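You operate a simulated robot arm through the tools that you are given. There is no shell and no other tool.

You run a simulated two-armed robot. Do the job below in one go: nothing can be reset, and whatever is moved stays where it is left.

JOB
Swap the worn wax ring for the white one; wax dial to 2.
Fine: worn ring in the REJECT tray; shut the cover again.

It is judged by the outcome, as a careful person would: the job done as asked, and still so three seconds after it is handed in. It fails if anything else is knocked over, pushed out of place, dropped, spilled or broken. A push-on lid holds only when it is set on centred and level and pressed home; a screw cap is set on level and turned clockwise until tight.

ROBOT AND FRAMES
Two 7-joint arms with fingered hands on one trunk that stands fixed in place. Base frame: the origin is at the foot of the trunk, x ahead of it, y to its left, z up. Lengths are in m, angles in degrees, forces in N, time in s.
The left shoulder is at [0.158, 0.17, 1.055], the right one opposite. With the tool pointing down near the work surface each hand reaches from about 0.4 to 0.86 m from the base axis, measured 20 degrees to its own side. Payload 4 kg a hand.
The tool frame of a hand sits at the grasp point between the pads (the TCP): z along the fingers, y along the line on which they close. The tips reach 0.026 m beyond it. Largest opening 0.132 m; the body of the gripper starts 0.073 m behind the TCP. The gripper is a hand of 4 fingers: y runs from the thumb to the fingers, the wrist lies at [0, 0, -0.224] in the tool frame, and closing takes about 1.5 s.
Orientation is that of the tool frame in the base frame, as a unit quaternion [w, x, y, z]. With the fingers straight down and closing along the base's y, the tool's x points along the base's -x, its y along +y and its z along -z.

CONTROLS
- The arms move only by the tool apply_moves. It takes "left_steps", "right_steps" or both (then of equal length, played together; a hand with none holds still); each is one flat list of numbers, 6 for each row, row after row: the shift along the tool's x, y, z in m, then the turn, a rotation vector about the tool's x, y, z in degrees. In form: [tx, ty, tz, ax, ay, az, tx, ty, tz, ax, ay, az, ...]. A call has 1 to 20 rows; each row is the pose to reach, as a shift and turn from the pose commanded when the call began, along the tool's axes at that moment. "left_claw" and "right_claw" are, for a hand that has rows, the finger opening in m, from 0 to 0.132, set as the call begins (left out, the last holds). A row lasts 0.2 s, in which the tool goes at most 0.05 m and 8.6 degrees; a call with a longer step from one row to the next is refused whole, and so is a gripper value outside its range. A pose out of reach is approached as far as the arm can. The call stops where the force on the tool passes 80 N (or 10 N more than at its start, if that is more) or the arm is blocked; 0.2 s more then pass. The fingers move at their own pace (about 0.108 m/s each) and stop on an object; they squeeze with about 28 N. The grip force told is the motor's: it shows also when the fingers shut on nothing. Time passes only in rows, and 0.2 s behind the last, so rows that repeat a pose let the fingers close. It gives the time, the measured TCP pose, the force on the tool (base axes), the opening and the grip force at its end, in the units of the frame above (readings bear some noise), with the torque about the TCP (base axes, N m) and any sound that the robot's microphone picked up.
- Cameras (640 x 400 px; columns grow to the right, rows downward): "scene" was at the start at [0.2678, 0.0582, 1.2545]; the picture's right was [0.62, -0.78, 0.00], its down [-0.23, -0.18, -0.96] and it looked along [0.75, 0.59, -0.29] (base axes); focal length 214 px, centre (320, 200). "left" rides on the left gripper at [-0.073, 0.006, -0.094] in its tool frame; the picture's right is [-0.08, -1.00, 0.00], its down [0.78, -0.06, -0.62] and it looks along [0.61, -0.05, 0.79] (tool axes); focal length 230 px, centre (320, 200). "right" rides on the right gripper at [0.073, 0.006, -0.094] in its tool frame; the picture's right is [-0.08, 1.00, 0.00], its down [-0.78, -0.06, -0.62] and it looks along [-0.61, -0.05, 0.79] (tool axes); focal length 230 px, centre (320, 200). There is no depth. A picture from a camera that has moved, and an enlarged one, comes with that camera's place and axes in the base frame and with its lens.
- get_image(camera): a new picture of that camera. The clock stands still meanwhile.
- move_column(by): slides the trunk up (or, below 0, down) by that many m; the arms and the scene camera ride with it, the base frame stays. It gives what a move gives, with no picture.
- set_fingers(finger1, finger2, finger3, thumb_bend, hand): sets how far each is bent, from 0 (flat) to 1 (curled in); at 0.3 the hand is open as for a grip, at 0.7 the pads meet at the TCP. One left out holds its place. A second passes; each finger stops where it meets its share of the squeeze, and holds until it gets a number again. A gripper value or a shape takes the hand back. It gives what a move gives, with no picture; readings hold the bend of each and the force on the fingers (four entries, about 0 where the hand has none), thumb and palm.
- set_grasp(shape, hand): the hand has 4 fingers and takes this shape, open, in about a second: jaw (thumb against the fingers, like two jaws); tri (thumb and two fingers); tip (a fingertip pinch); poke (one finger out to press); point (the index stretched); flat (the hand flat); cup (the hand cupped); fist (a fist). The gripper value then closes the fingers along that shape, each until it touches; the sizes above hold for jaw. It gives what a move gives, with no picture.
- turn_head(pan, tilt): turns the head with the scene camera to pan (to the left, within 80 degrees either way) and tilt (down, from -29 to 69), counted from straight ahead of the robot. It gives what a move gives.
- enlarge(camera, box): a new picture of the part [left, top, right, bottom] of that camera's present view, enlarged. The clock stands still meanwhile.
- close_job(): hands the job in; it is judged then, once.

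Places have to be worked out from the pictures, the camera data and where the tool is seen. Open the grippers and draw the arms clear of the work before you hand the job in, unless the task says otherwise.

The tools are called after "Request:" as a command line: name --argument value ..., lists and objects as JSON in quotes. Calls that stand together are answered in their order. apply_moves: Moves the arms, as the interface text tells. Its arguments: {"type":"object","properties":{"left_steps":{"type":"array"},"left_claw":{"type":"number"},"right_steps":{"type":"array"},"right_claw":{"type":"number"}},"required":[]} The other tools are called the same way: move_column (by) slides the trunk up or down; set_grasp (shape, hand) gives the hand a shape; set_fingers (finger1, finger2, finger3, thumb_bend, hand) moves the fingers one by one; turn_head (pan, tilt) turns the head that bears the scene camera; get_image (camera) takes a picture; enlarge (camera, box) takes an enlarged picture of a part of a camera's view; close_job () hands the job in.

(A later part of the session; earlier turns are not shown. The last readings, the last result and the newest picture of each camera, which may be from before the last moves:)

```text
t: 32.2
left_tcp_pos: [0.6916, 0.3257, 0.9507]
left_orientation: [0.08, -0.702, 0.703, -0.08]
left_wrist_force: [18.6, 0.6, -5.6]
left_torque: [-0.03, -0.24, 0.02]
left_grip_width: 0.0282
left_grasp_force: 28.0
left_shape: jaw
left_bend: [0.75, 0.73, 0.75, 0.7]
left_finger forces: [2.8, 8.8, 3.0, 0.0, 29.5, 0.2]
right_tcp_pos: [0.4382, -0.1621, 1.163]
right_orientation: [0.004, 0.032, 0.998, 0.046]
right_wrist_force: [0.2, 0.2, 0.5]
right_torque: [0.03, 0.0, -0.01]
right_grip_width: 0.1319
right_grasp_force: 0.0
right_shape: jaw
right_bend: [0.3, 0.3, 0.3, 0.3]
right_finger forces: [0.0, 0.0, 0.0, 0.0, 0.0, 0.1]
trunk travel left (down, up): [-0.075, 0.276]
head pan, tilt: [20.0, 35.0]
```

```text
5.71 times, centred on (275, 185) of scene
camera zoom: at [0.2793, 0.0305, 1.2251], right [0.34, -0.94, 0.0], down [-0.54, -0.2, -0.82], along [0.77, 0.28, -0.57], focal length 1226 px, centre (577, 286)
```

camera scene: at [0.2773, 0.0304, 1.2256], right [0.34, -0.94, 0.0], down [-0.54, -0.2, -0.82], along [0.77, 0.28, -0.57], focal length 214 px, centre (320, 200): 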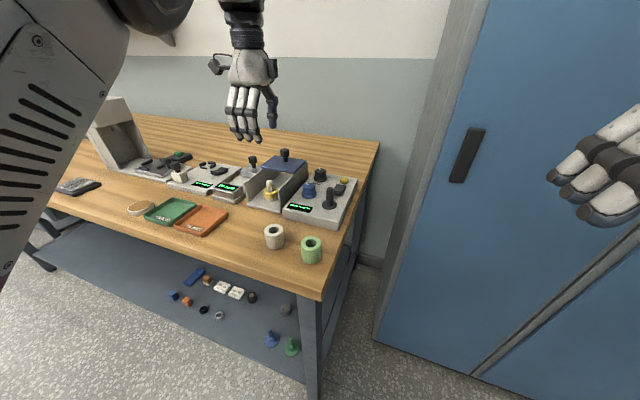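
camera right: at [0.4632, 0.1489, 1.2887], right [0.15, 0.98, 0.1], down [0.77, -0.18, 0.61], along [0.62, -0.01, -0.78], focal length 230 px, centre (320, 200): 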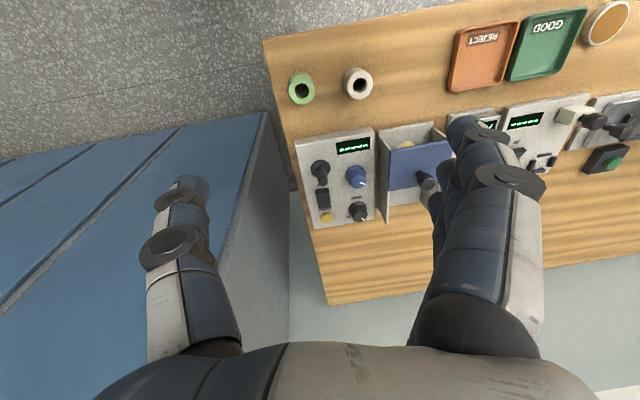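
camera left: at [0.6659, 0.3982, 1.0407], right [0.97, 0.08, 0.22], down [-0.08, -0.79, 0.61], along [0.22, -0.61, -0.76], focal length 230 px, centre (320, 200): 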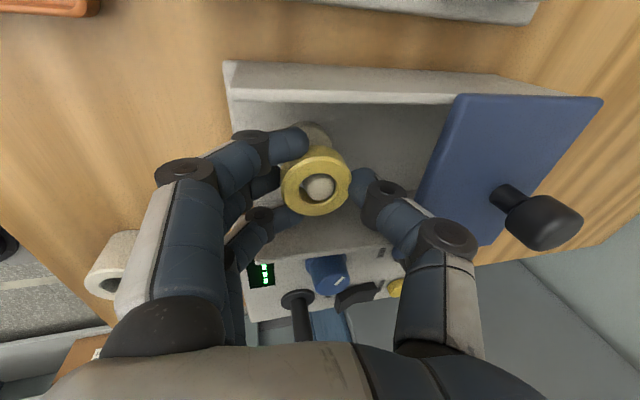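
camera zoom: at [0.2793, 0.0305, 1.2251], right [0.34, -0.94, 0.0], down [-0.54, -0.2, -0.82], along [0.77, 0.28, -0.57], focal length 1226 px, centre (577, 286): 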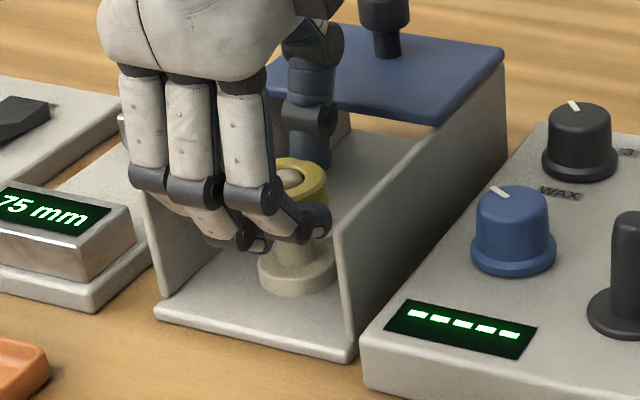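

The worn ring is coming up off the spindle. I continue lifting clear of it.

Request:
apply_moves --left_steps '[0, -0.0018, -0.0078, 0, 0, 0, 0, -0.0036, -0.0156, 0, 0, 0, 0, -0.0054, -0.0234, 0, 0, 0, 0, -0.0072, -0.0312, 0, 0, 0, 0, -0.0117, -0.0506, 0, 0, 0, 0, -0.0157, -0.0682, 0, 0, 0]'

Request:
get_image --camera "left"

Request:
enlarge --camera "scene" --box '[220, 110, 320, 220]'

```text
t: 33.6
left_tcp_pos: [0.6878, 0.3244, 1.0253]
left_orientation: [0.08, -0.703, 0.703, -0.08]
left_wrist_force: [0.5, -0.7, -0.4]
left_torque: [0.0, -0.01, -0.01]
left_grip_width: 0.0282
left_grasp_force: 28.3
left_shape: jaw
left_bend: [0.75, 0.72, 0.75, 0.71]
left_finger forces: [6.1, 13.2, 6.2, 0.0, 23.9, 0.0]
right_tcp_pos: [0.4382, -0.1623, 1.1621]
right_orientation: [0.005, 0.032, 0.998, 0.047]
right_wrist_force: [0.1, 1.0, 0.6]
right_torque: [-0.02, -0.02, 0.0]
right_grip_width: 0.132
right_grasp_force: 0.1
right_shape: jaw
right_bend: [0.3, 0.3, 0.3, 0.3]
right_finger forces: [0.0, 0.1, 0.1, 0.0, 0.0, 0.0]
trunk travel left (down, up): [-0.075, 0.276]
head pan, tilt: [20.0, 35.0]
```

```text
taken
camera left: at [0.6631, 0.3974, 1.1135], right [0.97, 0.08, 0.22], down [-0.08, -0.78, 0.61], along [0.22, -0.61, -0.76], focal length 230 px, centre (320, 200)
```

left: 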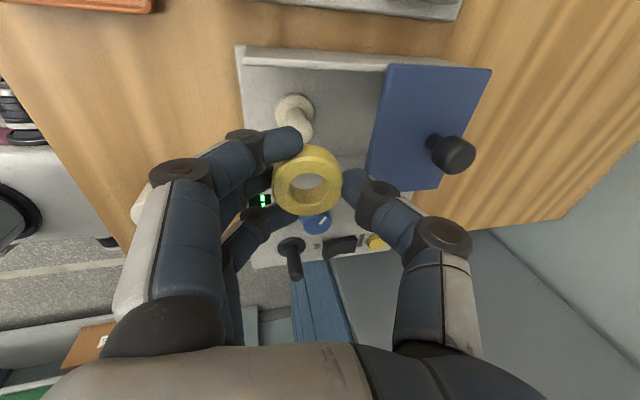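

```text
3.64 times, centred on (270, 165) of scene
camera zoom: at [0.2772, 0.0304, 1.2256], right [0.34, -0.94, 0.0], down [-0.54, -0.2, -0.82], along [0.77, 0.28, -0.57], focal length 780 px, centre (502, 327)
```

zoom: 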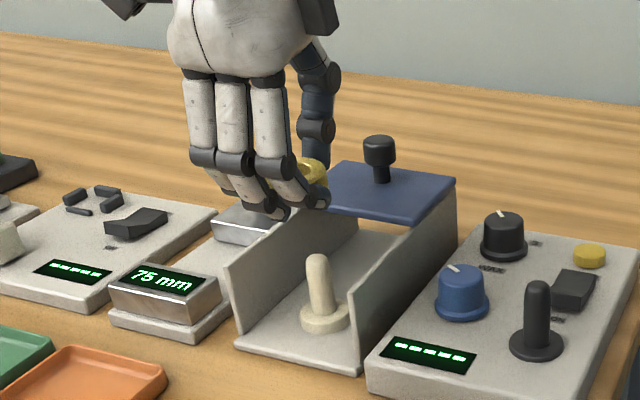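

The worn ring is free and firmly held. I carry it over to the REJECT tray, levelling the hand on the way.

Request:
apply_moves --left_steps '[-0.0221, 0.0263, -0.0061, 0, 0, 0, -0.0442, 0.0526, -0.0122, -3, 0, 0, -0.0663, 0.0789, -0.0182, -6, 0, 0, -0.0884, 0.1052, -0.0243, -9, 0, 0, -0.1105, 0.1315, -0.0304, -13, 0, 0]'

Request:
get_image --camera "left"

Request:
get_image --camera "scene"

```text
t: 34.8
left_tcp_pos: [0.5565, 0.4337, 1.0245]
left_orientation: [0.0, -0.707, 0.707, 0.001]
left_wrist_force: [0.2, 0.3, 0.9]
left_torque: [0.0, -0.03, -0.01]
left_grip_width: 0.0283
left_grasp_force: 28.0
left_shape: jaw
left_bend: [0.75, 0.72, 0.75, 0.71]
left_finger forces: [6.6, 13.2, 6.1, 0.0, 23.8, 0.0]
right_tcp_pos: [0.4367, -0.1625, 1.1638]
right_orientation: [0.005, 0.033, 0.998, 0.046]
right_wrist_force: [-0.3, -0.1, -0.2]
right_torque: [-0.02, 0.04, 0.02]
right_grip_width: 0.1316
right_grasp_force: 0.0
right_shape: jaw
right_bend: [0.3, 0.3, 0.3, 0.3]
right_finger forces: [0.0, 0.0, 0.1, 0.0, 0.1, 0.1]
trunk travel left (down, up): [-0.075, 0.276]
head pan, tilt: [20.0, 35.0]
```

```text
taken
camera left: at [0.5516, 0.5072, 1.1182], right [1.0, 0.08, 0.0], down [0.06, -0.78, 0.62], along [0.05, -0.61, -0.79], focal length 230 px, centre (320, 200)
```

left: 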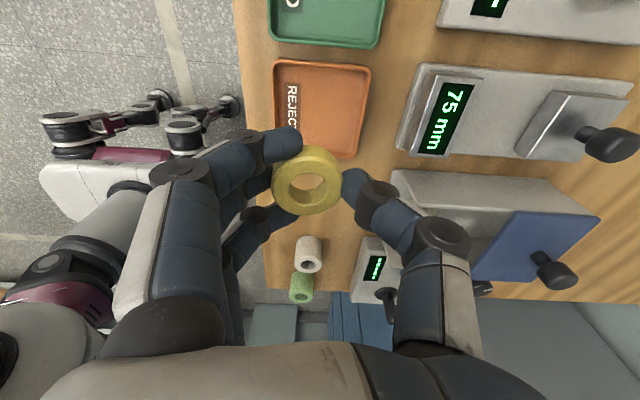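

```text
taken
camera scene: at [0.277, 0.0306, 1.2257], right [0.34, -0.94, 0.0], down [-0.54, -0.2, -0.82], along [0.77, 0.28, -0.57], focal length 214 px, centre (320, 200)
```

scene: 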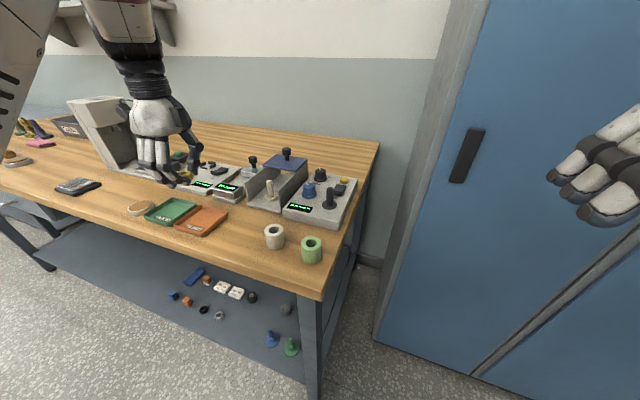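

Tray centre works out to about (0.556, 0.436), right under the hand. I lower the ring toward the tray floor.

Request:
apply_moves --left_steps '[-0.001, 0, 0.03, 0, 0, 0, -0.002, 0, 0.06, 0, 0, 0, -0.002, 0, 0.085, 0, 0, 0, -0.002, 0, 0.1, 0, 0, 0, -0.002, 0, 0.109, 0, 0, 0]'

Request:
get_image --camera "left"

Request:
enlarge --camera "scene" --box '[130, 140, 250, 250]'

```text
t: 36.0
left_tcp_pos: [0.5578, 0.4372, 0.914]
left_orientation: [0.001, 0.707, -0.707, 0.0]
left_wrist_force: [-0.3, -0.6, 0.5]
left_torque: [0.02, 0.01, 0.01]
left_grip_width: 0.028
left_grasp_force: 28.4
left_shape: jaw
left_bend: [0.75, 0.72, 0.75, 0.71]
left_finger forces: [7.2, 13.4, 6.8, 0.0, 23.5, 0.0]
right_tcp_pos: [0.4365, -0.162, 1.1625]
right_orientation: [0.005, 0.032, 0.998, 0.046]
right_wrist_force: [0.9, -0.3, -0.5]
right_torque: [0.01, 0.0, 0.0]
right_grip_width: 0.1318
right_grasp_force: 0.0
right_shape: jaw
right_bend: [0.3, 0.3, 0.3, 0.3]
right_finger forces: [0.0, 0.0, 0.0, 0.1, 0.0, 0.0]
trunk travel left (down, up): [-0.075, 0.276]
head pan, tilt: [20.0, 35.0]
```

```text
taken
camera left: at [0.5527, 0.5104, 1.0073], right [1.0, 0.08, 0.0], down [0.06, -0.78, 0.62], along [0.05, -0.61, -0.79], focal length 230 px, centre (320, 200)
```

left: 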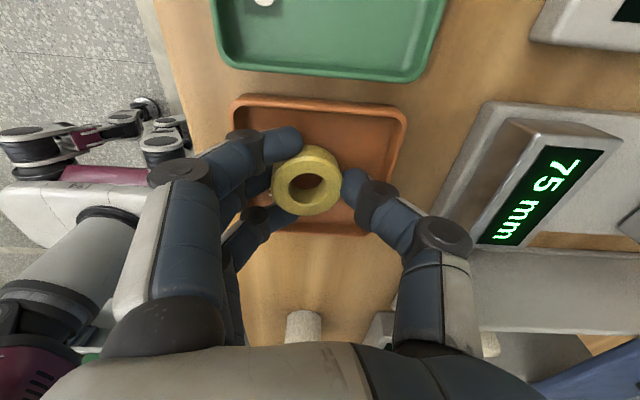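

```text
3.64 times, centred on (190, 195) of scene
camera zoom: at [0.2775, 0.0305, 1.2255], right [0.34, -0.94, 0.0], down [-0.54, -0.2, -0.82], along [0.77, 0.28, -0.57], focal length 780 px, centre (793, 218)
```

zoom: 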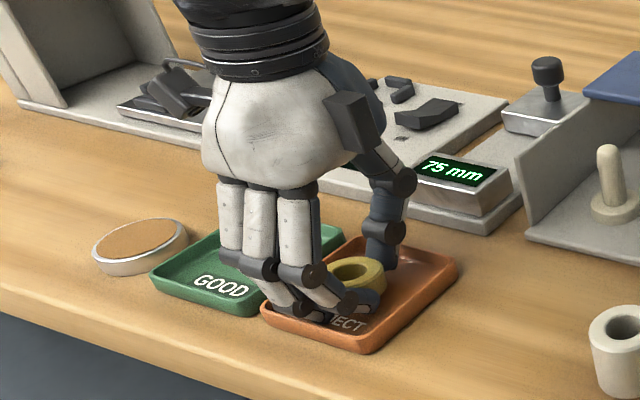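

The ring is over the tray middle. I lower in 1.5 mm increments to touch down.

Request:
apply_moves --left_steps '[0.001, 0, 0.0015, 0, 0, 0, 0.001, 0, 0.003, 0, 0, 0, 0.001, 0, 0.0045, 0, 0, 0]'

```text
t: 36.8
left_tcp_pos: [0.5576, 0.4359, 0.9121]
left_orientation: [-0.005, 0.707, -0.707, 0.0]
left_wrist_force: [9.7, 3.9, 20.7]
left_torque: [0.07, 0.71, -0.18]
left_grip_width: 0.0286
left_grasp_force: 28.1
left_shape: jaw
left_bend: [0.75, 0.73, 0.75, 0.71]
left_finger forces: [6.7, 43.0, 6.0, 0.0, 28.5, 0.1]
right_tcp_pos: [0.4364, -0.163, 1.163]
right_orientation: [0.006, 0.032, 0.998, 0.047]
right_wrist_force: [0.4, 0.5, 0.5]
right_torque: [0.0, 0.03, 0.01]
right_grip_width: 0.132
right_grasp_force: 0.0
right_shape: jaw
right_bend: [0.3, 0.3, 0.3, 0.3]
right_finger forces: [0.0, 0.0, 0.0, 0.0, 0.0, 0.0]
trunk travel left (down, up): [-0.075, 0.276]
head pan, tilt: [20.0, 35.0]
```

The middle finger is bearing on the tray's front rim (not the ring on the floor). I lift 5 mm, shift 6 mm to the rear, and approach again gently.

Request:
apply_moves --left_steps '[0, 0, -0.005, 0, 0, 0, 0, -0.003, -0.005, 0, 0, 0, 0, -0.006, -0.005, 0, 0, 0, 0, -0.006, -0.003, 0, 0, 0]'

Request:
get_image --camera "left"

Request:
enlarge --camera "scene" --box '[170, 180, 250, 250]'

```text
t: 37.8
left_tcp_pos: [0.5608, 0.4354, 0.913]
left_orientation: [0.002, 0.707, -0.707, -0.001]
left_wrist_force: [-0.8, -0.2, 2.3]
left_torque: [0.01, 0.14, 0.01]
left_grip_width: 0.0283
left_grasp_force: 27.4
left_shape: jaw
left_bend: [0.75, 0.72, 0.75, 0.71]
left_finger forces: [7.7, 16.1, 7.2, 0.1, 23.3, 0.0]
right_tcp_pos: [0.4373, -0.1618, 1.164]
right_orientation: [0.005, 0.033, 0.998, 0.048]
right_wrist_force: [0.4, 0.0, -0.2]
right_torque: [-0.01, 0.07, 0.0]
right_grip_width: 0.1318
right_grasp_force: 0.1
right_shape: jaw
right_bend: [0.3, 0.3, 0.3, 0.3]
right_finger forces: [0.1, 0.1, 0.1, 0.0, 0.1, 0.0]
trunk travel left (down, up): [-0.075, 0.276]
head pan, tilt: [20.0, 35.0]
```

```text
taken
camera left: at [0.5555, 0.5079, 1.0051], right [1.0, 0.08, 0.0], down [0.06, -0.78, 0.62], along [0.05, -0.62, -0.79], focal length 230 px, centre (320, 200)
```

left: 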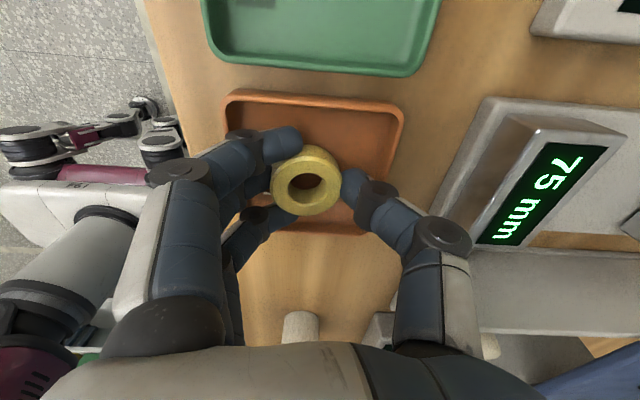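

```text
5.71 times, centred on (210, 215) of scene
camera zoom: at [0.2769, 0.0303, 1.2257], right [0.34, -0.94, 0.0], down [-0.54, -0.2, -0.82], along [0.77, 0.28, -0.57], focal length 1226 px, centre (949, 114)
```

zoom: 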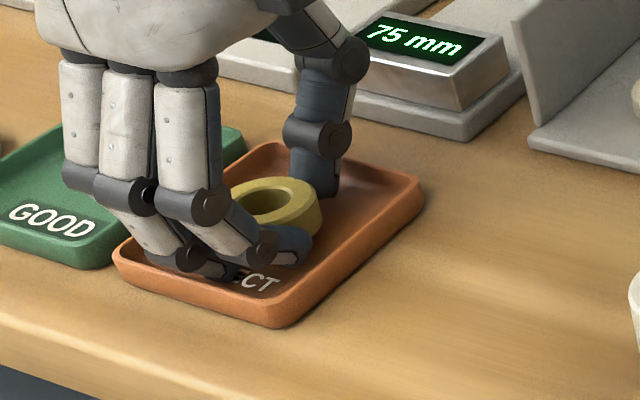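

There is room behind the thumb. I shift another 7 mm rearward and lower again in small steps.

Request:
apply_moves --left_steps '[0, -0.003, -0.003, 0, 0, 0, 0, -0.007, -0.003, 0, 0, 0, 0, -0.007, 0, 0, 0, 0, 0, -0.007, 0.002, 0, 0, 0]'

Request:
enlarge --camera "scene" --box '[170, 180, 250, 250]'

```text
t: 38.8
left_tcp_pos: [0.5686, 0.434, 0.912]
left_orientation: [-0.001, 0.707, -0.707, 0.0]
left_wrist_force: [-3.4, -1.4, 14.6]
left_torque: [-0.05, 0.35, 0.07]
left_grip_width: 0.029
left_grasp_force: 28.3
left_shape: jaw
left_bend: [0.75, 0.72, 0.75, 0.71]
left_finger forces: [8.4, 24.4, 7.8, 0.0, 29.5, 0.0]
right_tcp_pos: [0.4356, -0.1622, 1.1648]
right_orientation: [0.006, 0.032, 0.998, 0.047]
right_wrist_force: [-0.2, 0.3, 1.0]
right_torque: [0.01, 0.01, -0.03]
right_grip_width: 0.132
right_grasp_force: 0.1
right_shape: jaw
right_bend: [0.3, 0.3, 0.3, 0.3]
right_finger forces: [0.1, 0.0, 0.0, 0.0, 0.0, 0.0]
trunk travel left (down, up): [-0.075, 0.276]
head pan, tilt: [20.0, 35.0]
```

```text
5.71 times, centred on (210, 215) of scene
camera zoom: at [0.2755, 0.0295, 1.2264], right [0.34, -0.94, 0.0], down [-0.54, -0.2, -0.82], along [0.77, 0.28, -0.57], focal length 1226 px, centre (949, 114)
```

zoom: 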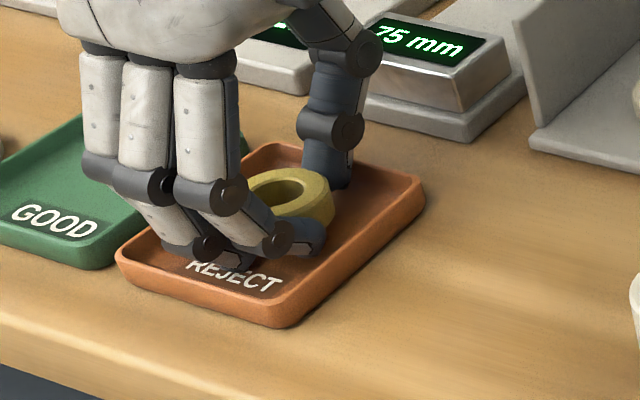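

Now the fingertip/ring bears on the tray floor. I lift ~5 mm and shift forward so thumb and fingers both have room within the tray, then open just enough to release the ring.

Request:
apply_moves --left_steps '[0, 0, -0.006, 0, 0, 0, -0.001, 0.005, -0.006, 0, 0, 0, -0.002, 0.0105, -0.006, 0, 0, 0]'

Request:
enlarge --camera "scene" --box '[170, 180, 250, 250]'

Request:
get_image --camera "left"

```text
t: 39.6
left_tcp_pos: [0.558, 0.4386, 0.9153]
left_orientation: [-0.001, -0.707, 0.707, 0.0]
left_wrist_force: [-0.2, 0.1, -0.4]
left_torque: [0.02, -0.01, -0.01]
left_grip_width: 0.0287
left_grasp_force: 28.1
left_shape: jaw
left_bend: [0.75, 0.72, 0.75, 0.71]
left_finger forces: [8.1, 12.7, 7.8, 0.0, 24.5, 0.1]
right_tcp_pos: [0.437, -0.1621, 1.163]
right_orientation: [0.005, 0.033, 0.998, 0.045]
right_wrist_force: [0.2, 0.4, 0.0]
right_torque: [0.0, -0.01, -0.05]
right_grip_width: 0.1317
right_grasp_force: 0.0
right_shape: jaw
right_bend: [0.3, 0.3, 0.3, 0.3]
right_finger forces: [0.1, 0.1, 0.0, 0.1, 0.1, 0.1]
trunk travel left (down, up): [-0.075, 0.276]
head pan, tilt: [20.0, 35.0]
```

```text
5.71 times, centred on (210, 215) of scene
camera zoom: at [0.2774, 0.0304, 1.2255], right [0.34, -0.94, 0.0], down [-0.54, -0.2, -0.82], along [0.77, 0.28, -0.57], focal length 1226 px, centre (949, 114)
```

zoom: 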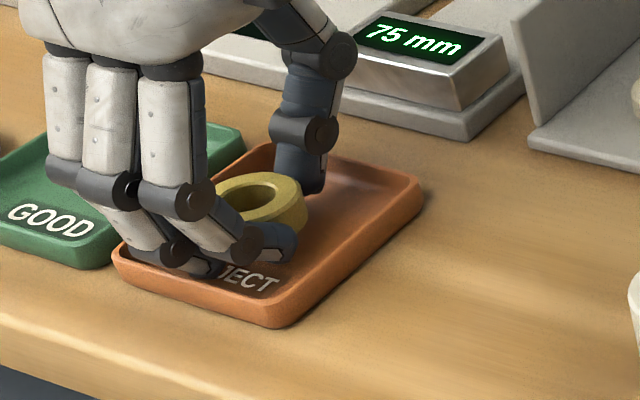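

```text
taken
camera left: at [0.5538, 0.5114, 1.0081], right [1.0, 0.08, 0.0], down [0.06, -0.79, 0.62], along [0.05, -0.61, -0.79], focal length 230 px, centre (320, 200)
```

left: 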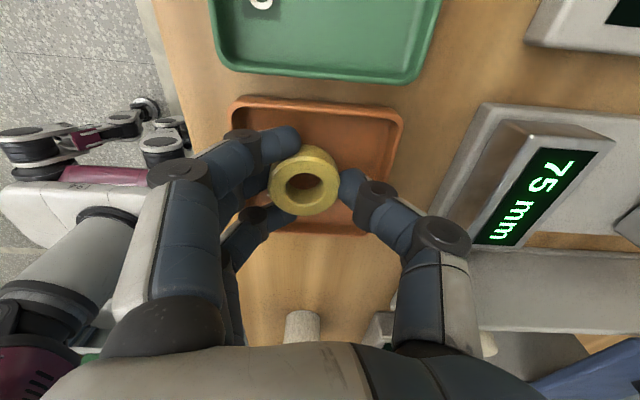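

Ring is inside the tray, a few millimetres up. I open to 0.050 to let it settle.

Request:
apply_moves --left_steps '[0, 0, 0, 0, 0, 0, 0, 0, 0, 0, 0, 0, 0, 0, 0, 0, 0, 0]' --left_claw 0.05

Request:
enlarge --camera "scene" --box '[170, 180, 250, 250]'

Request:
get_image --camera "left"

```text
t: 40.4
left_tcp_pos: [0.5579, 0.4393, 0.9153]
left_orientation: [-0.001, -0.707, 0.707, 0.0]
left_wrist_force: [-5.5, 0.1, -0.4]
left_torque: [-0.01, 0.1, -0.02]
left_grip_width: 0.0455
left_grasp_force: 0.0
left_shape: jaw
left_bend: [0.74, 0.74, 0.74, 0.71]
left_finger forces: [0.1, 0.1, 0.0, 0.2, 4.5, 0.0]
right_tcp_pos: [0.4364, -0.1622, 1.1628]
right_orientation: [0.005, 0.032, 0.998, 0.046]
right_wrist_force: [-0.1, 0.4, 0.3]
right_torque: [0.02, 0.01, 0.0]
right_grip_width: 0.1319
right_grasp_force: 0.0
right_shape: jaw
right_bend: [0.3, 0.3, 0.3, 0.3]
right_finger forces: [0.0, 0.0, 0.1, 0.1, 0.0, 0.0]
trunk travel left (down, up): [-0.075, 0.276]
head pan, tilt: [20.0, 35.0]
```

```text
5.71 times, centred on (210, 215) of scene
camera zoom: at [0.2767, 0.0304, 1.2257], right [0.34, -0.94, 0.0], down [-0.54, -0.2, -0.82], along [0.77, 0.28, -0.57], focal length 1226 px, centre (949, 114)
```

zoom: 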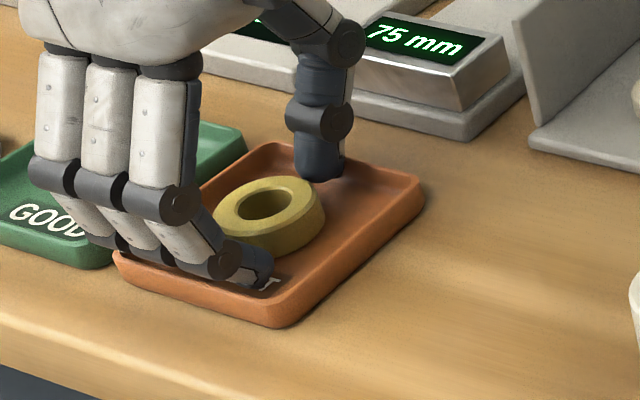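

```text
taken
camera left: at [0.5531, 0.5114, 1.0084], right [1.0, 0.08, 0.0], down [0.06, -0.78, 0.62], along [0.05, -0.61, -0.79], focal length 230 px, centre (320, 200)
```

left: 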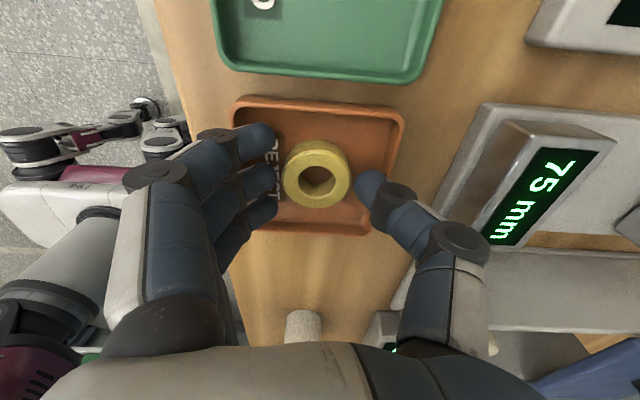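

The ring lies flat in the REJECT tray; the thumb just touches the rear rim (4.5 N), so I ease off slightly and lift straight up.

Request:
apply_moves --left_steps '[0, 0.002, 0, 0, 0, 0, 0, 0.002, -0.004, 0, 0, 0, 0, 0.002, -0.015, 0, 0, 0, 0, 0.002, -0.04, 0, 0, 0, 0, 0.002, -0.08, 0, 0, 0, 0, 0.002, -0.11, 0, 0, 0]' --left_claw 0.045

Request:
get_image --camera "left"

Request:
get_image --camera "scene"

```text
t: 41.8
left_tcp_pos: [0.557, 0.4353, 1.026]
left_orientation: [-0.001, -0.707, 0.707, 0.001]
left_wrist_force: [0.5, -0.1, -0.1]
left_torque: [0.0, 0.0, 0.01]
left_grip_width: 0.0449
left_grasp_force: 0.0
left_shape: jaw
left_bend: [0.74, 0.74, 0.74, 0.7]
left_finger forces: [0.1, 0.0, 0.1, 0.0, 0.1, 0.1]
right_tcp_pos: [0.4359, -0.1628, 1.1625]
right_orientation: [0.005, 0.032, 0.998, 0.046]
right_wrist_force: [0.8, 0.6, 0.0]
right_torque: [0.01, -0.01, -0.02]
right_grip_width: 0.1317
right_grasp_force: 0.0
right_shape: jaw
right_bend: [0.3, 0.3, 0.3, 0.3]
right_finger forces: [0.0, 0.1, 0.0, 0.0, 0.0, 0.1]
trunk travel left (down, up): [-0.075, 0.276]
head pan, tilt: [20.0, 35.0]
```

```text
taken
camera left: at [0.552, 0.5082, 1.1187], right [1.0, 0.08, 0.0], down [0.06, -0.78, 0.62], along [0.05, -0.61, -0.79], focal length 230 px, centre (320, 200)
```

left: 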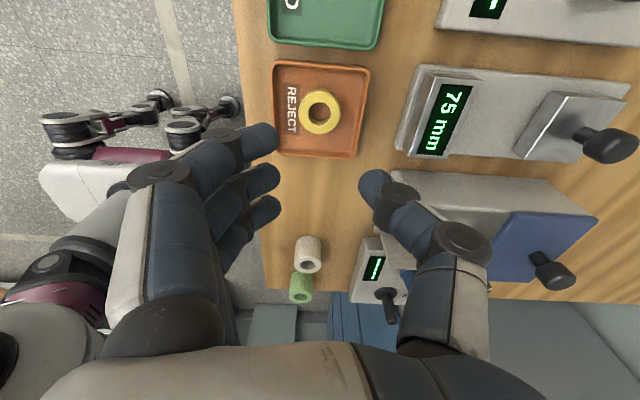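

```text
taken
camera scene: at [0.2773, 0.0304, 1.2255], right [0.34, -0.94, 0.0], down [-0.54, -0.2, -0.82], along [0.77, 0.28, -0.57], focal length 214 px, centre (320, 200)
```

scene: 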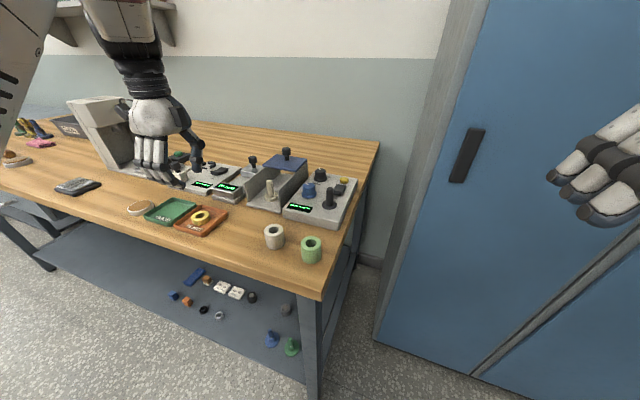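

Worn ring rests in the REJECT tray and nothing else moved. Next I go above the white ring near (0.556, 0.234).

Request:
apply_moves --left_steps '[0.04, 0, 0, 0, 0, 0, 0.08, 0, 0, 0, 0, 0, 0.12, 0, 0, 0, 0, 0, 0.16, 0, 0, 0, 0, 0, 0.2, 0, 0, 0, 0, 0]' --left_claw 0.065

Request:
get_image --camera "left"

Request:
enlarge --camera "left" --box '[260, 60, 400, 200]'

Request:
enlarge --camera "scene" --box '[230, 150, 350, 280]'

```text
t: 43.0
left_tcp_pos: [0.6259, 0.3004, 0.9958]
left_orientation: [0.024, 0.724, -0.689, 0.015]
left_wrist_force: [0.2, -0.1, 0.3]
left_torque: [-0.01, 0.0, 0.01]
left_grip_width: 0.0643
left_grasp_force: 0.1
left_shape: jaw
left_bend: [0.73, 0.73, 0.73, 0.7]
left_finger forces: [0.0, 0.0, 0.0, 0.0, 0.0, 0.1]
left hand out of reach, approached as far as the arm can: row 2, 3, 4, 5
right_tcp_pos: [0.4373, -0.1628, 1.162]
right_orientation: [0.006, 0.032, 0.998, 0.047]
right_wrist_force: [0.7, -0.1, -0.3]
right_torque: [0.0, -0.01, 0.03]
right_grip_width: 0.1321
right_grasp_force: 0.1
right_shape: jaw
right_bend: [0.3, 0.3, 0.3, 0.3]
right_finger forces: [0.0, 0.1, 0.0, 0.0, 0.0, 0.0]
trunk travel left (down, up): [-0.075, 0.276]
head pan, tilt: [20.0, 35.0]
```

```text
taken
camera left: at [0.618, 0.3781, 1.0859], right [0.99, 0.12, -0.02], down [0.11, -0.75, 0.66], along [0.07, -0.65, -0.75], focal length 230 px, centre (320, 200)
```

left: 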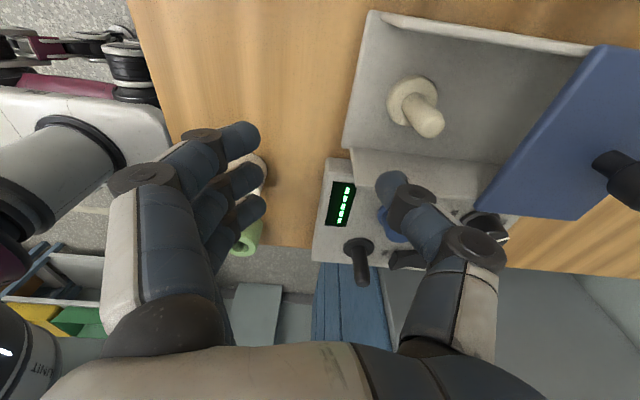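

```text
2.86 times, centred on (330, 130) of left
camera zoom: at [0.618, 0.3781, 1.0859], right [0.99, 0.12, -0.02], down [0.11, -0.75, 0.66], along [0.07, -0.65, -0.75], focal length 657 px, centre (291, 400)
```

zoom: 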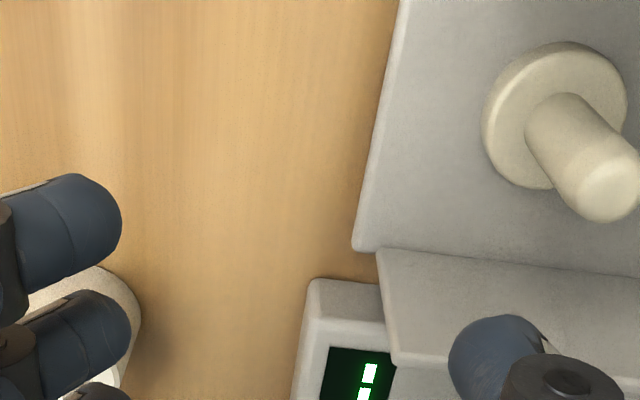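

```text
3.08 times, centred on (290, 215) of scene
camera zoom: at [0.2777, 0.0302, 1.2254], right [0.34, -0.94, 0.0], down [-0.54, -0.2, -0.82], along [0.77, 0.28, -0.57], focal length 660 px, centre (412, 154)
```

zoom: 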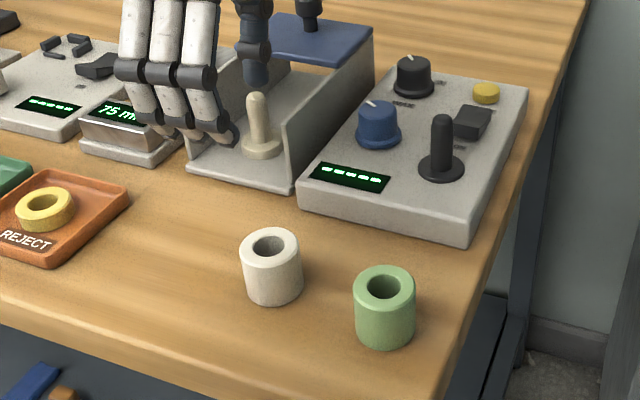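

With this yaw the white ring's spot is out of the arm's range. I raise the hand and turn back to yaw 0 (closing along y), which should reach there.

Request:
apply_moves --left_steps '[0, 0, -0.03, 0, 0, 0, 0, 0, -0.06, 0, 0, 0, 0, 0, -0.075, -0.17, -0.27, 8, 0, 0, -0.075, -0.34, -0.53, 16, 0, 0, -0.075, -0.5, -0.8, 24.3, 0, 0, -0.075, -0.66, -1.07, 32.3, 0, 0, -0.075, -0.83, -1.34, 40.4, 0, 0, -0.075, -1.0, -1.6, 48.5, 0, 0, -0.075, -1.16, -1.87, 56.6, 0, 0, -0.075, -1.33, -2.14, 64.7, 0, 0, -0.075, -1.5, -2.4, 72.8, 0, 0, -0.075, -1.66, -2.67, 80.9, 0, 0, -0.075, -1.8, -2.94, 88, 0, 0, -0.075, -1.9, -3.1, 92.8]'

Request:
get_image --camera "scene"

```text
t: 46.0
left_tcp_pos: [0.6411, 0.3124, 1.0783]
left_orientation: [0.005, 0.005, 1.0, 0.0]
left_wrist_force: [-0.3, 0.6, 1.3]
left_torque: [0.0, 0.05, -0.04]
left_grip_width: 0.0642
left_grasp_force: 0.1
left_shape: jaw
left_bend: [0.73, 0.73, 0.73, 0.7]
left_finger forces: [0.0, 0.0, 0.1, 0.0, 0.1, 0.0]
left hand out of reach, approached as far as the arm can: row 1, 2, 3, 4, 5, 6, 7, 8, 9, 10, 11, 12, 13, 14
right_tcp_pos: [0.4364, -0.162, 1.1632]
right_orientation: [0.004, 0.032, 0.998, 0.046]
right_wrist_force: [0.4, -0.3, 0.3]
right_torque: [0.0, 0.03, 0.03]
right_grip_width: 0.132
right_grasp_force: 0.1
right_shape: jaw
right_bend: [0.3, 0.3, 0.3, 0.3]
right_finger forces: [0.0, 0.0, 0.1, 0.0, 0.0, 0.0]
trunk travel left (down, up): [-0.075, 0.276]
head pan, tilt: [20.0, 35.0]
```

```text
taken
camera scene: at [0.2773, 0.0304, 1.2256], right [0.34, -0.94, 0.0], down [-0.54, -0.2, -0.82], along [0.77, 0.28, -0.57], focal length 214 px, centre (320, 200)
```

scene: 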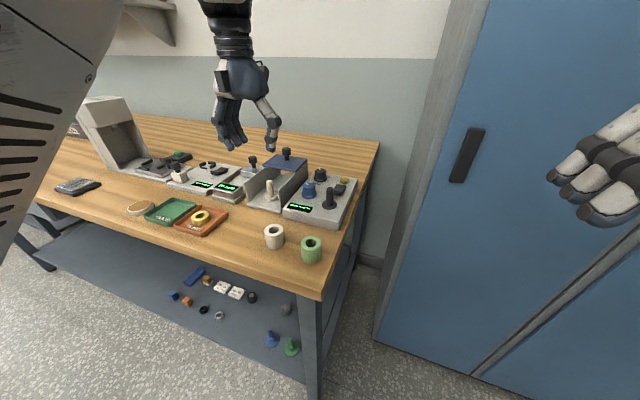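

Yaw 0 is restored. I try moving toward the white ring in modest steps at this orientation.

Request:
apply_moves --left_steps '[0.02, -0.02, 0.012, 0, 0, 0, 0.043, -0.04, 0.03, 0, 0, 0, 0.064, -0.06, 0.045, 0, 0, 0, 0.085, -0.078, 0.058, 0, 0, 0]'

Request:
get_image --camera "left"

Request:
get_image --camera "scene"

```text
t: 47.0
left_tcp_pos: [0.6434, 0.2887, 0.9993]
left_orientation: [0.0, 0.001, 1.0, 0.0]
left_wrist_force: [0.8, -0.8, 1.0]
left_torque: [0.01, 0.03, -0.01]
left_grip_width: 0.0644
left_grasp_force: 0.0
left_shape: jaw
left_bend: [0.73, 0.73, 0.73, 0.7]
left_finger forces: [0.1, 0.1, 0.1, 0.1, 0.1, 0.0]
left hand out of reach, approached as far as the arm can: row 1, 2, 3, 4
right_tcp_pos: [0.4368, -0.1626, 1.1624]
right_orientation: [0.005, 0.032, 0.998, 0.046]
right_wrist_force: [-0.5, -0.2, -0.1]
right_torque: [0.02, 0.04, -0.02]
right_grip_width: 0.1316
right_grasp_force: 0.0
right_shape: jaw
right_bend: [0.3, 0.3, 0.3, 0.3]
right_finger forces: [0.0, 0.0, 0.1, 0.1, 0.0, 0.1]
trunk travel left (down, up): [-0.075, 0.276]
head pan, tilt: [20.0, 35.0]
```

```text
taken
camera left: at [0.7178, 0.2936, 1.0921], right [0.08, -1.0, 0.0], down [-0.78, -0.06, 0.62], along [-0.62, -0.05, -0.79], focal length 230 px, centre (320, 200)
```

left: 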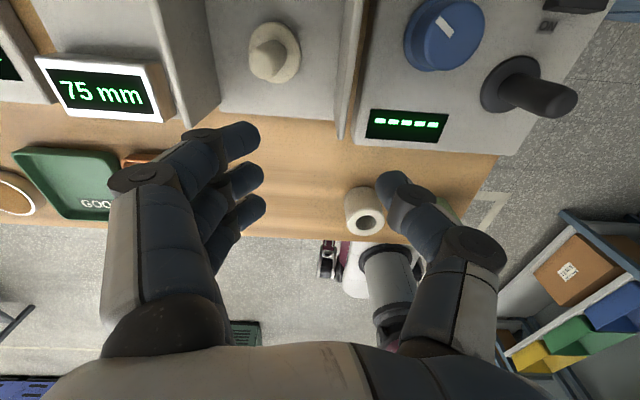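

```text
taken
camera scene: at [0.2778, 0.0304, 1.2253], right [0.34, -0.94, 0.0], down [-0.54, -0.2, -0.82], along [0.77, 0.28, -0.57], focal length 214 px, centre (320, 200)
```

scene: 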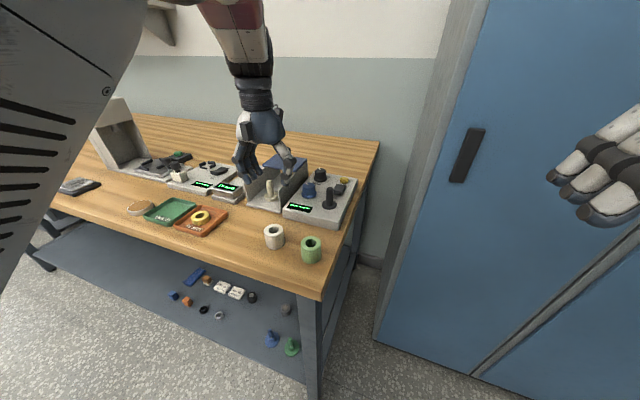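

The arm can't fold closer at this height. Raising the trunk should bring the shoulder above the wrist and ease near-body reach, so I slide it up 0.12 m.

Request:
move_column --by 0.12

Request:
get_image --camera "scene"

```text
t: 48.5
left_tcp_pos: [0.6487, 0.2672, 1.1171]
left_orientation: [0.004, 0.024, 0.999, 0.028]
left_wrist_force: [0.5, 0.4, 0.0]
left_torque: [-0.01, 0.0, -0.01]
left_grip_width: 0.0644
left_grasp_force: 0.1
left_shape: jaw
left_bend: [0.73, 0.73, 0.73, 0.7]
left_finger forces: [0.1, 0.1, 0.0, 0.1, 0.0, 0.0]
right_tcp_pos: [0.4375, -0.1625, 1.2821]
right_orientation: [0.005, 0.032, 0.998, 0.046]
right_wrist_force: [-1.1, -0.4, -0.7]
right_torque: [-0.01, 0.01, -0.04]
right_grip_width: 0.1319
right_grasp_force: 0.0
right_shape: jaw
right_bend: [0.3, 0.3, 0.3, 0.3]
right_finger forces: [0.0, 0.1, 0.1, 0.1, 0.0, 0.0]
trunk travel left (down, up): [-0.195, 0.156]
head pan, tilt: [20.0, 35.0]
```

```text
taken
camera scene: at [0.1621, 0.0305, 1.3581], right [0.34, -0.94, 0.0], down [-0.54, -0.2, -0.82], along [0.77, 0.28, -0.57], focal length 214 px, centre (320, 200)
```

scene: 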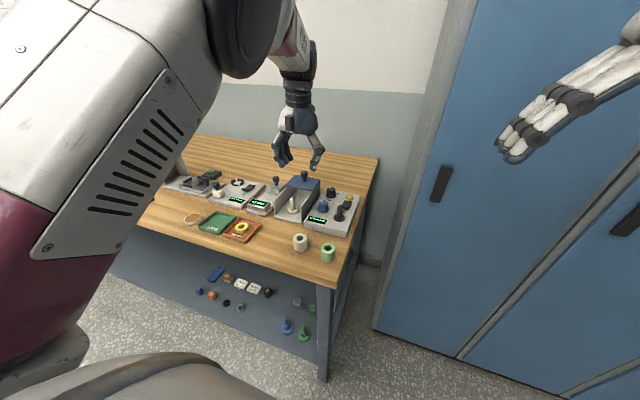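

The trunk is up. I now command the hand toward a spot above the white ring, correcting the small orientation drift.

Request:
apply_moves --left_steps '[0.023, -0.008, 0.015, 0.8, 0.1, -0.7, 0.046, -0.016, 0.03, 1.6, 0.2, -1.4, 0.07, -0.025, 0.05, 2.4, 0.35, -2.1, 0.0927, -0.033, 0.07, 3.2, 0.5, -2.75]'

Request:
get_image --camera "left"

Request:
get_image --camera "scene"

```text
t: 49.5
left_tcp_pos: [0.5543, 0.243, 1.0472]
left_orientation: [0.002, 0.001, 1.0, 0.001]
left_wrist_force: [0.2, -1.0, 1.0]
left_torque: [0.0, 0.02, 0.01]
left_grip_width: 0.0642
left_grasp_force: 0.0
left_shape: jaw
left_bend: [0.73, 0.73, 0.73, 0.7]
left_finger forces: [0.0, 0.0, 0.0, 0.0, 0.1, 0.1]
right_tcp_pos: [0.4353, -0.1625, 1.2833]
right_orientation: [0.005, 0.032, 0.998, 0.046]
right_wrist_force: [0.5, -0.2, 0.7]
right_torque: [0.0, 0.01, -0.03]
right_grip_width: 0.1319
right_grasp_force: 0.0
right_shape: jaw
right_bend: [0.3, 0.3, 0.3, 0.3]
right_finger forces: [0.0, 0.0, 0.0, 0.1, 0.0, 0.0]
trunk travel left (down, up): [-0.195, 0.156]
head pan, tilt: [20.0, 35.0]
```

```text
taken
camera left: at [0.6279, 0.2485, 1.1403], right [0.08, -1.0, 0.0], down [-0.79, -0.06, 0.61], along [-0.61, -0.05, -0.79], focal length 230 px, centre (320, 200)
```

left: 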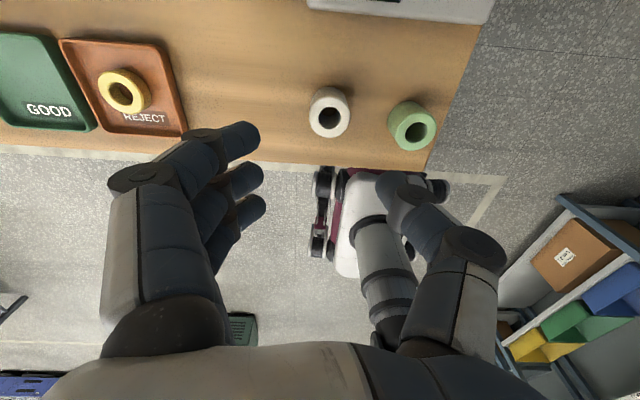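

```text
taken
camera scene: at [0.1612, 0.0304, 1.3583], right [0.34, -0.94, 0.0], down [-0.54, -0.2, -0.82], along [0.77, 0.28, -0.57], focal length 214 px, centre (320, 200)
```

scene: 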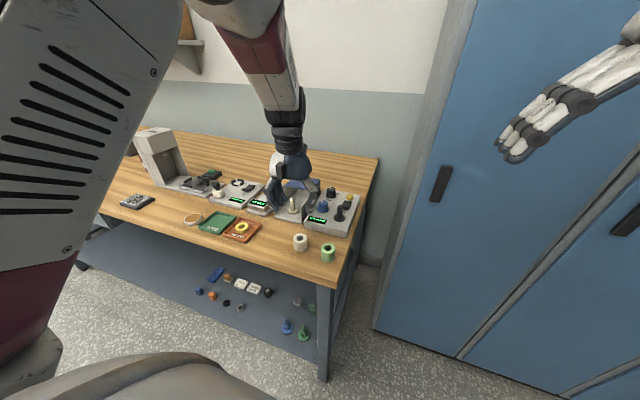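

Now the arm reaches above the white ring. I zoom in to measure its exact position.

Request:
enlarge --camera "left" --box '[280, 60, 460, 180]'

Request:
enlarge --camera "scene" --box '[250, 200, 350, 280]'

```text
3.33 times, centred on (370, 120) of left
camera zoom: at [0.6279, 0.2485, 1.1403], right [0.08, -1.0, 0.0], down [-0.79, -0.06, 0.61], along [-0.61, -0.05, -0.79], focal length 767 px, centre (153, 467)
```

zoom: 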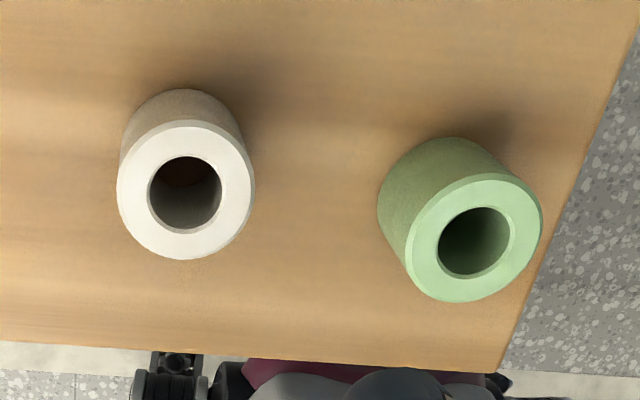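

```text
5.00 times, centred on (300, 240) of scene
camera zoom: at [0.1612, 0.0304, 1.3583], right [0.34, -0.94, 0.0], down [-0.54, -0.2, -0.82], along [0.77, 0.28, -0.57], focal length 1072 px, centre (420, 0)
```

zoom: 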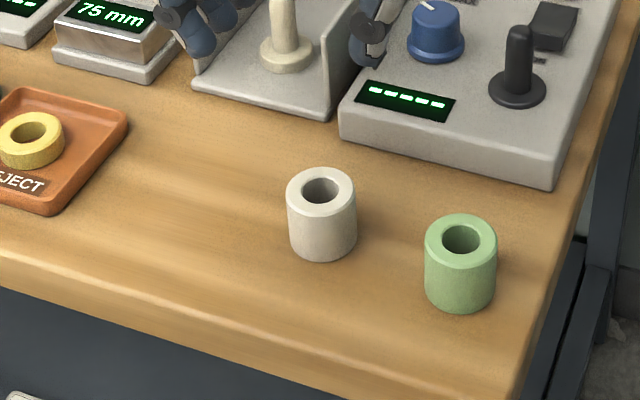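

White ring centre is (0.555, 0.233), well clear of the green one. I descend part-way with the fingers straddling it along y.

Request:
apply_moves --left_steps '[-0.001, -0.005, 0.03, 0, 0, 0, -0.001, -0.0097, 0.06, 0, 0, 0, -0.001, -0.0097, 0.09, 0, 0, 0]'

Request:
get_image --camera "left"

Request:
enlarge --camera "scene" --box '[240, 170, 360, 270]'

```text
t: 50.3
left_tcp_pos: [0.556, 0.2368, 0.9549]
left_orientation: [0.001, 0.0, 1.0, -0.001]
left_wrist_force: [0.1, -0.5, -0.3]
left_torque: [0.03, 0.0, 0.02]
left_grip_width: 0.0641
left_grasp_force: 0.2
left_shape: jaw
left_bend: [0.73, 0.73, 0.73, 0.7]
left_finger forces: [0.0, 0.0, 0.0, 0.0, 0.0, 0.0]
right_tcp_pos: [0.4367, -0.1611, 1.2823]
right_orientation: [0.005, 0.032, 0.998, 0.045]
right_wrist_force: [0.9, 0.1, 0.5]
right_torque: [0.0, 0.02, 0.01]
right_grip_width: 0.132
right_grasp_force: 0.1
right_shape: jaw
right_bend: [0.3, 0.3, 0.3, 0.3]
right_finger forces: [0.0, 0.1, 0.0, 0.0, 0.0, 0.0]
trunk travel left (down, up): [-0.195, 0.156]
head pan, tilt: [20.0, 35.0]
```

```text
taken
camera left: at [0.6293, 0.242, 1.0485], right [0.08, -1.0, 0.0], down [-0.79, -0.06, 0.62], along [-0.61, -0.05, -0.79], focal length 230 px, centre (320, 200)
```

left: 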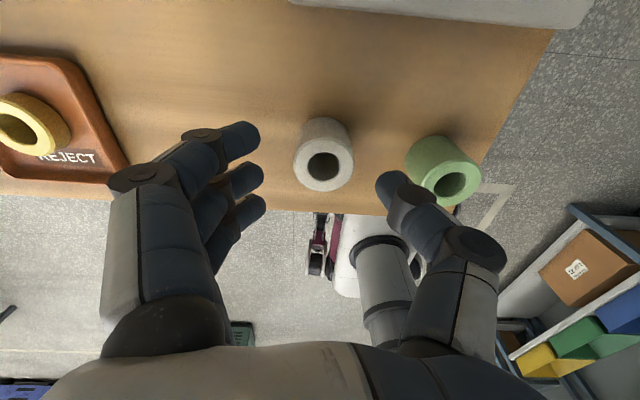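

```text
4.00 times, centred on (300, 220) of scene
camera zoom: at [0.162, 0.0306, 1.3581], right [0.34, -0.94, 0.0], down [-0.54, -0.2, -0.82], along [0.77, 0.28, -0.57], focal length 858 px, centre (400, 120)
```

zoom: 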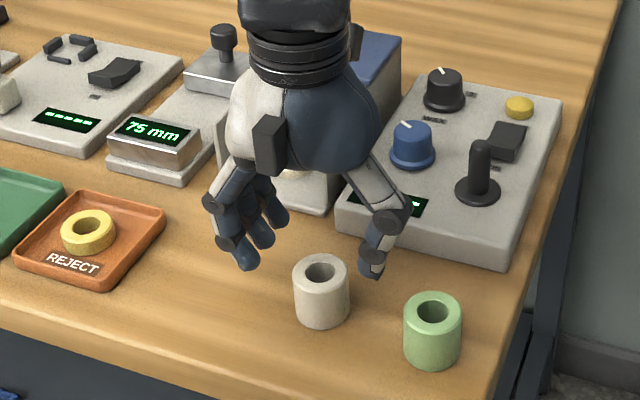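

The white ring is centred between the fingers. I go down to TCP z ≈ 0.911 and check before gripping.

Request:
apply_moves --left_steps '[0, -0.003, 0.015, 0, 0, 0, 0, -0.003, 0.03, 0, 0, 0, 0, -0.003, 0.043, 0, 0, 0]'

Request:
get_image --camera "left"

Request:
enlarge --camera "scene" --box '[240, 190, 360, 270]'

```text
t: 51.1
left_tcp_pos: [0.5578, 0.2315, 0.9146]
left_orientation: [0.0, 0.001, 1.0, 0.0]
left_wrist_force: [0.1, -0.2, 0.9]
left_torque: [0.01, 0.01, 0.02]
left_grip_width: 0.0645
left_grasp_force: 0.0
left_shape: jaw
left_bend: [0.73, 0.73, 0.73, 0.7]
left_finger forces: [0.1, 0.0, 0.0, 0.1, 0.1, 0.0]
right_tcp_pos: [0.4379, -0.1623, 1.2806]
right_orientation: [0.005, 0.033, 0.998, 0.046]
right_wrist_force: [0.3, 0.5, 0.9]
right_torque: [0.0, 0.01, -0.01]
right_grip_width: 0.1321
right_grasp_force: 0.0
right_shape: jaw
right_bend: [0.3, 0.3, 0.3, 0.3]
right_finger forces: [0.0, 0.0, 0.0, 0.0, 0.1, 0.0]
trunk travel left (down, up): [-0.195, 0.156]
head pan, tilt: [20.0, 35.0]
```

```text
taken
camera left: at [0.6309, 0.236, 1.0077], right [0.08, -1.0, 0.0], down [-0.79, -0.06, 0.62], along [-0.61, -0.05, -0.79], focal length 230 px, centre (320, 200)
```

left: 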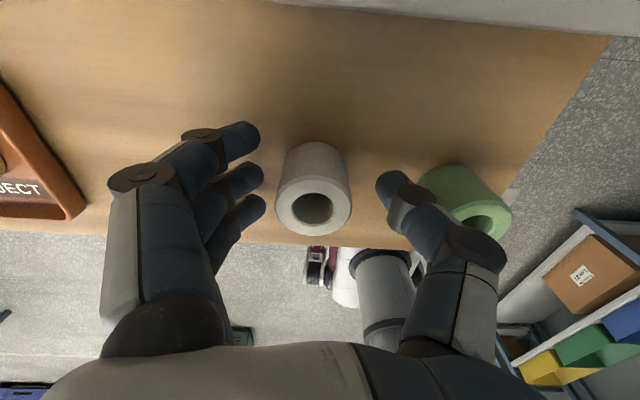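

```text
5.00 times, centred on (300, 230) of scene
camera zoom: at [0.1617, 0.0305, 1.3582], right [0.34, -0.94, 0.0], down [-0.54, -0.2, -0.82], along [0.77, 0.28, -0.57], focal length 1072 px, centre (420, 50)
```

zoom: 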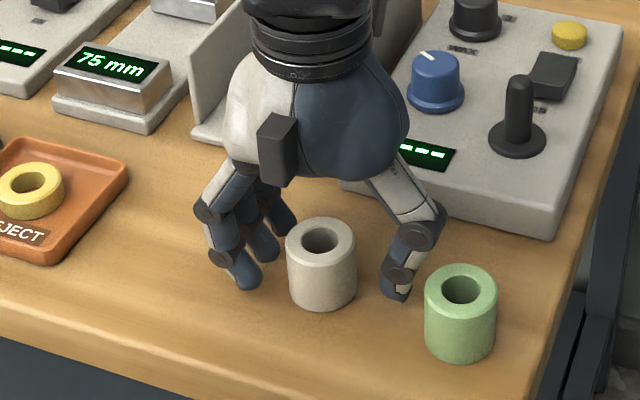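

Good alignment with the middle finger and thumb. I close on the white ring.

Request:
apply_moves --left_steps '[0, 0.001, 0.001, 0, 0, 0, 0, 0.001, 0.001, 0, 0, 0, 0, 0.001, 0.001, 0, 0, 0, 0, 0.001, 0.001, 0, 0, 0, 0, 0.001, 0.001, 0, 0, 0, 0, 0.001, 0.001, 0, 0, 0]' --left_claw 0.0

Request:
get_image --camera "left"

Request:
enlarge --camera "scene" --box '[240, 190, 360, 270]'

```text
t: 52.5
left_tcp_pos: [0.5563, 0.2314, 0.9128]
left_orientation: [0.002, 0.001, 1.0, 0.0]
left_wrist_force: [0.5, -0.3, 2.1]
left_torque: [0.03, 0.05, -0.02]
left_grip_width: 0.0231
left_grasp_force: 27.6
left_shape: jaw
left_bend: [0.71, 0.73, 0.72, 0.7]
left_finger forces: [4.0, 10.7, 11.2, 0.1, 24.5, 0.0]
right_tcp_pos: [0.4352, -0.1629, 1.2831]
right_orientation: [0.005, 0.032, 0.998, 0.046]
right_wrist_force: [1.1, -0.3, -0.8]
right_torque: [-0.02, -0.03, 0.0]
right_grip_width: 0.1319
right_grasp_force: 0.1
right_shape: jaw
right_bend: [0.3, 0.3, 0.3, 0.3]
right_finger forces: [0.0, 0.0, 0.0, 0.1, 0.1, 0.0]
trunk travel left (down, up): [-0.195, 0.156]
head pan, tilt: [20.0, 35.0]
```

```text
taken
camera left: at [0.6302, 0.2363, 1.0065], right [0.08, -1.0, 0.0], down [-0.79, -0.06, 0.61], along [-0.61, -0.05, -0.79], focal length 230 px, centre (320, 200)
```

left: 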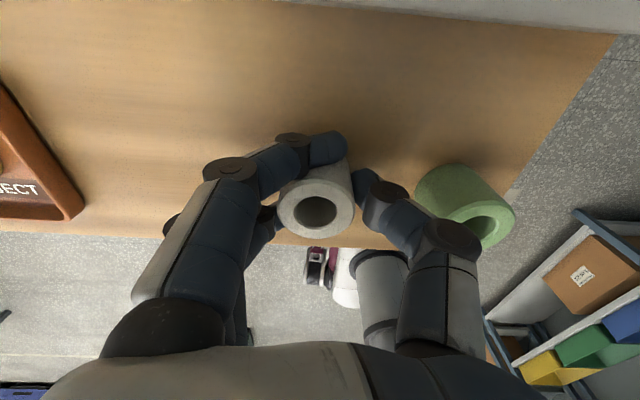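

```text
5.00 times, centred on (300, 230) of scene
camera zoom: at [0.1611, 0.0303, 1.3584], right [0.34, -0.94, 0.0], down [-0.54, -0.2, -0.82], along [0.77, 0.28, -0.57], focal length 1072 px, centre (420, 50)
```

zoom: 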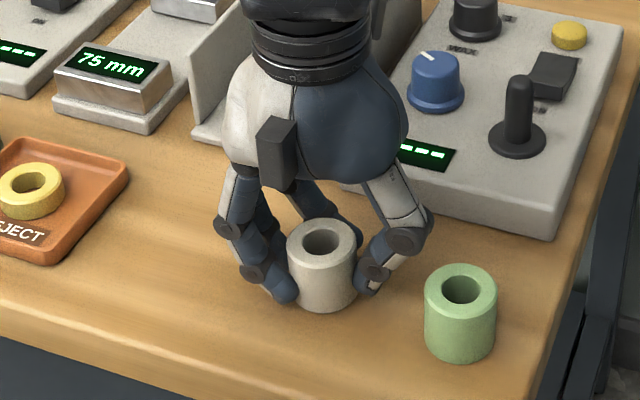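

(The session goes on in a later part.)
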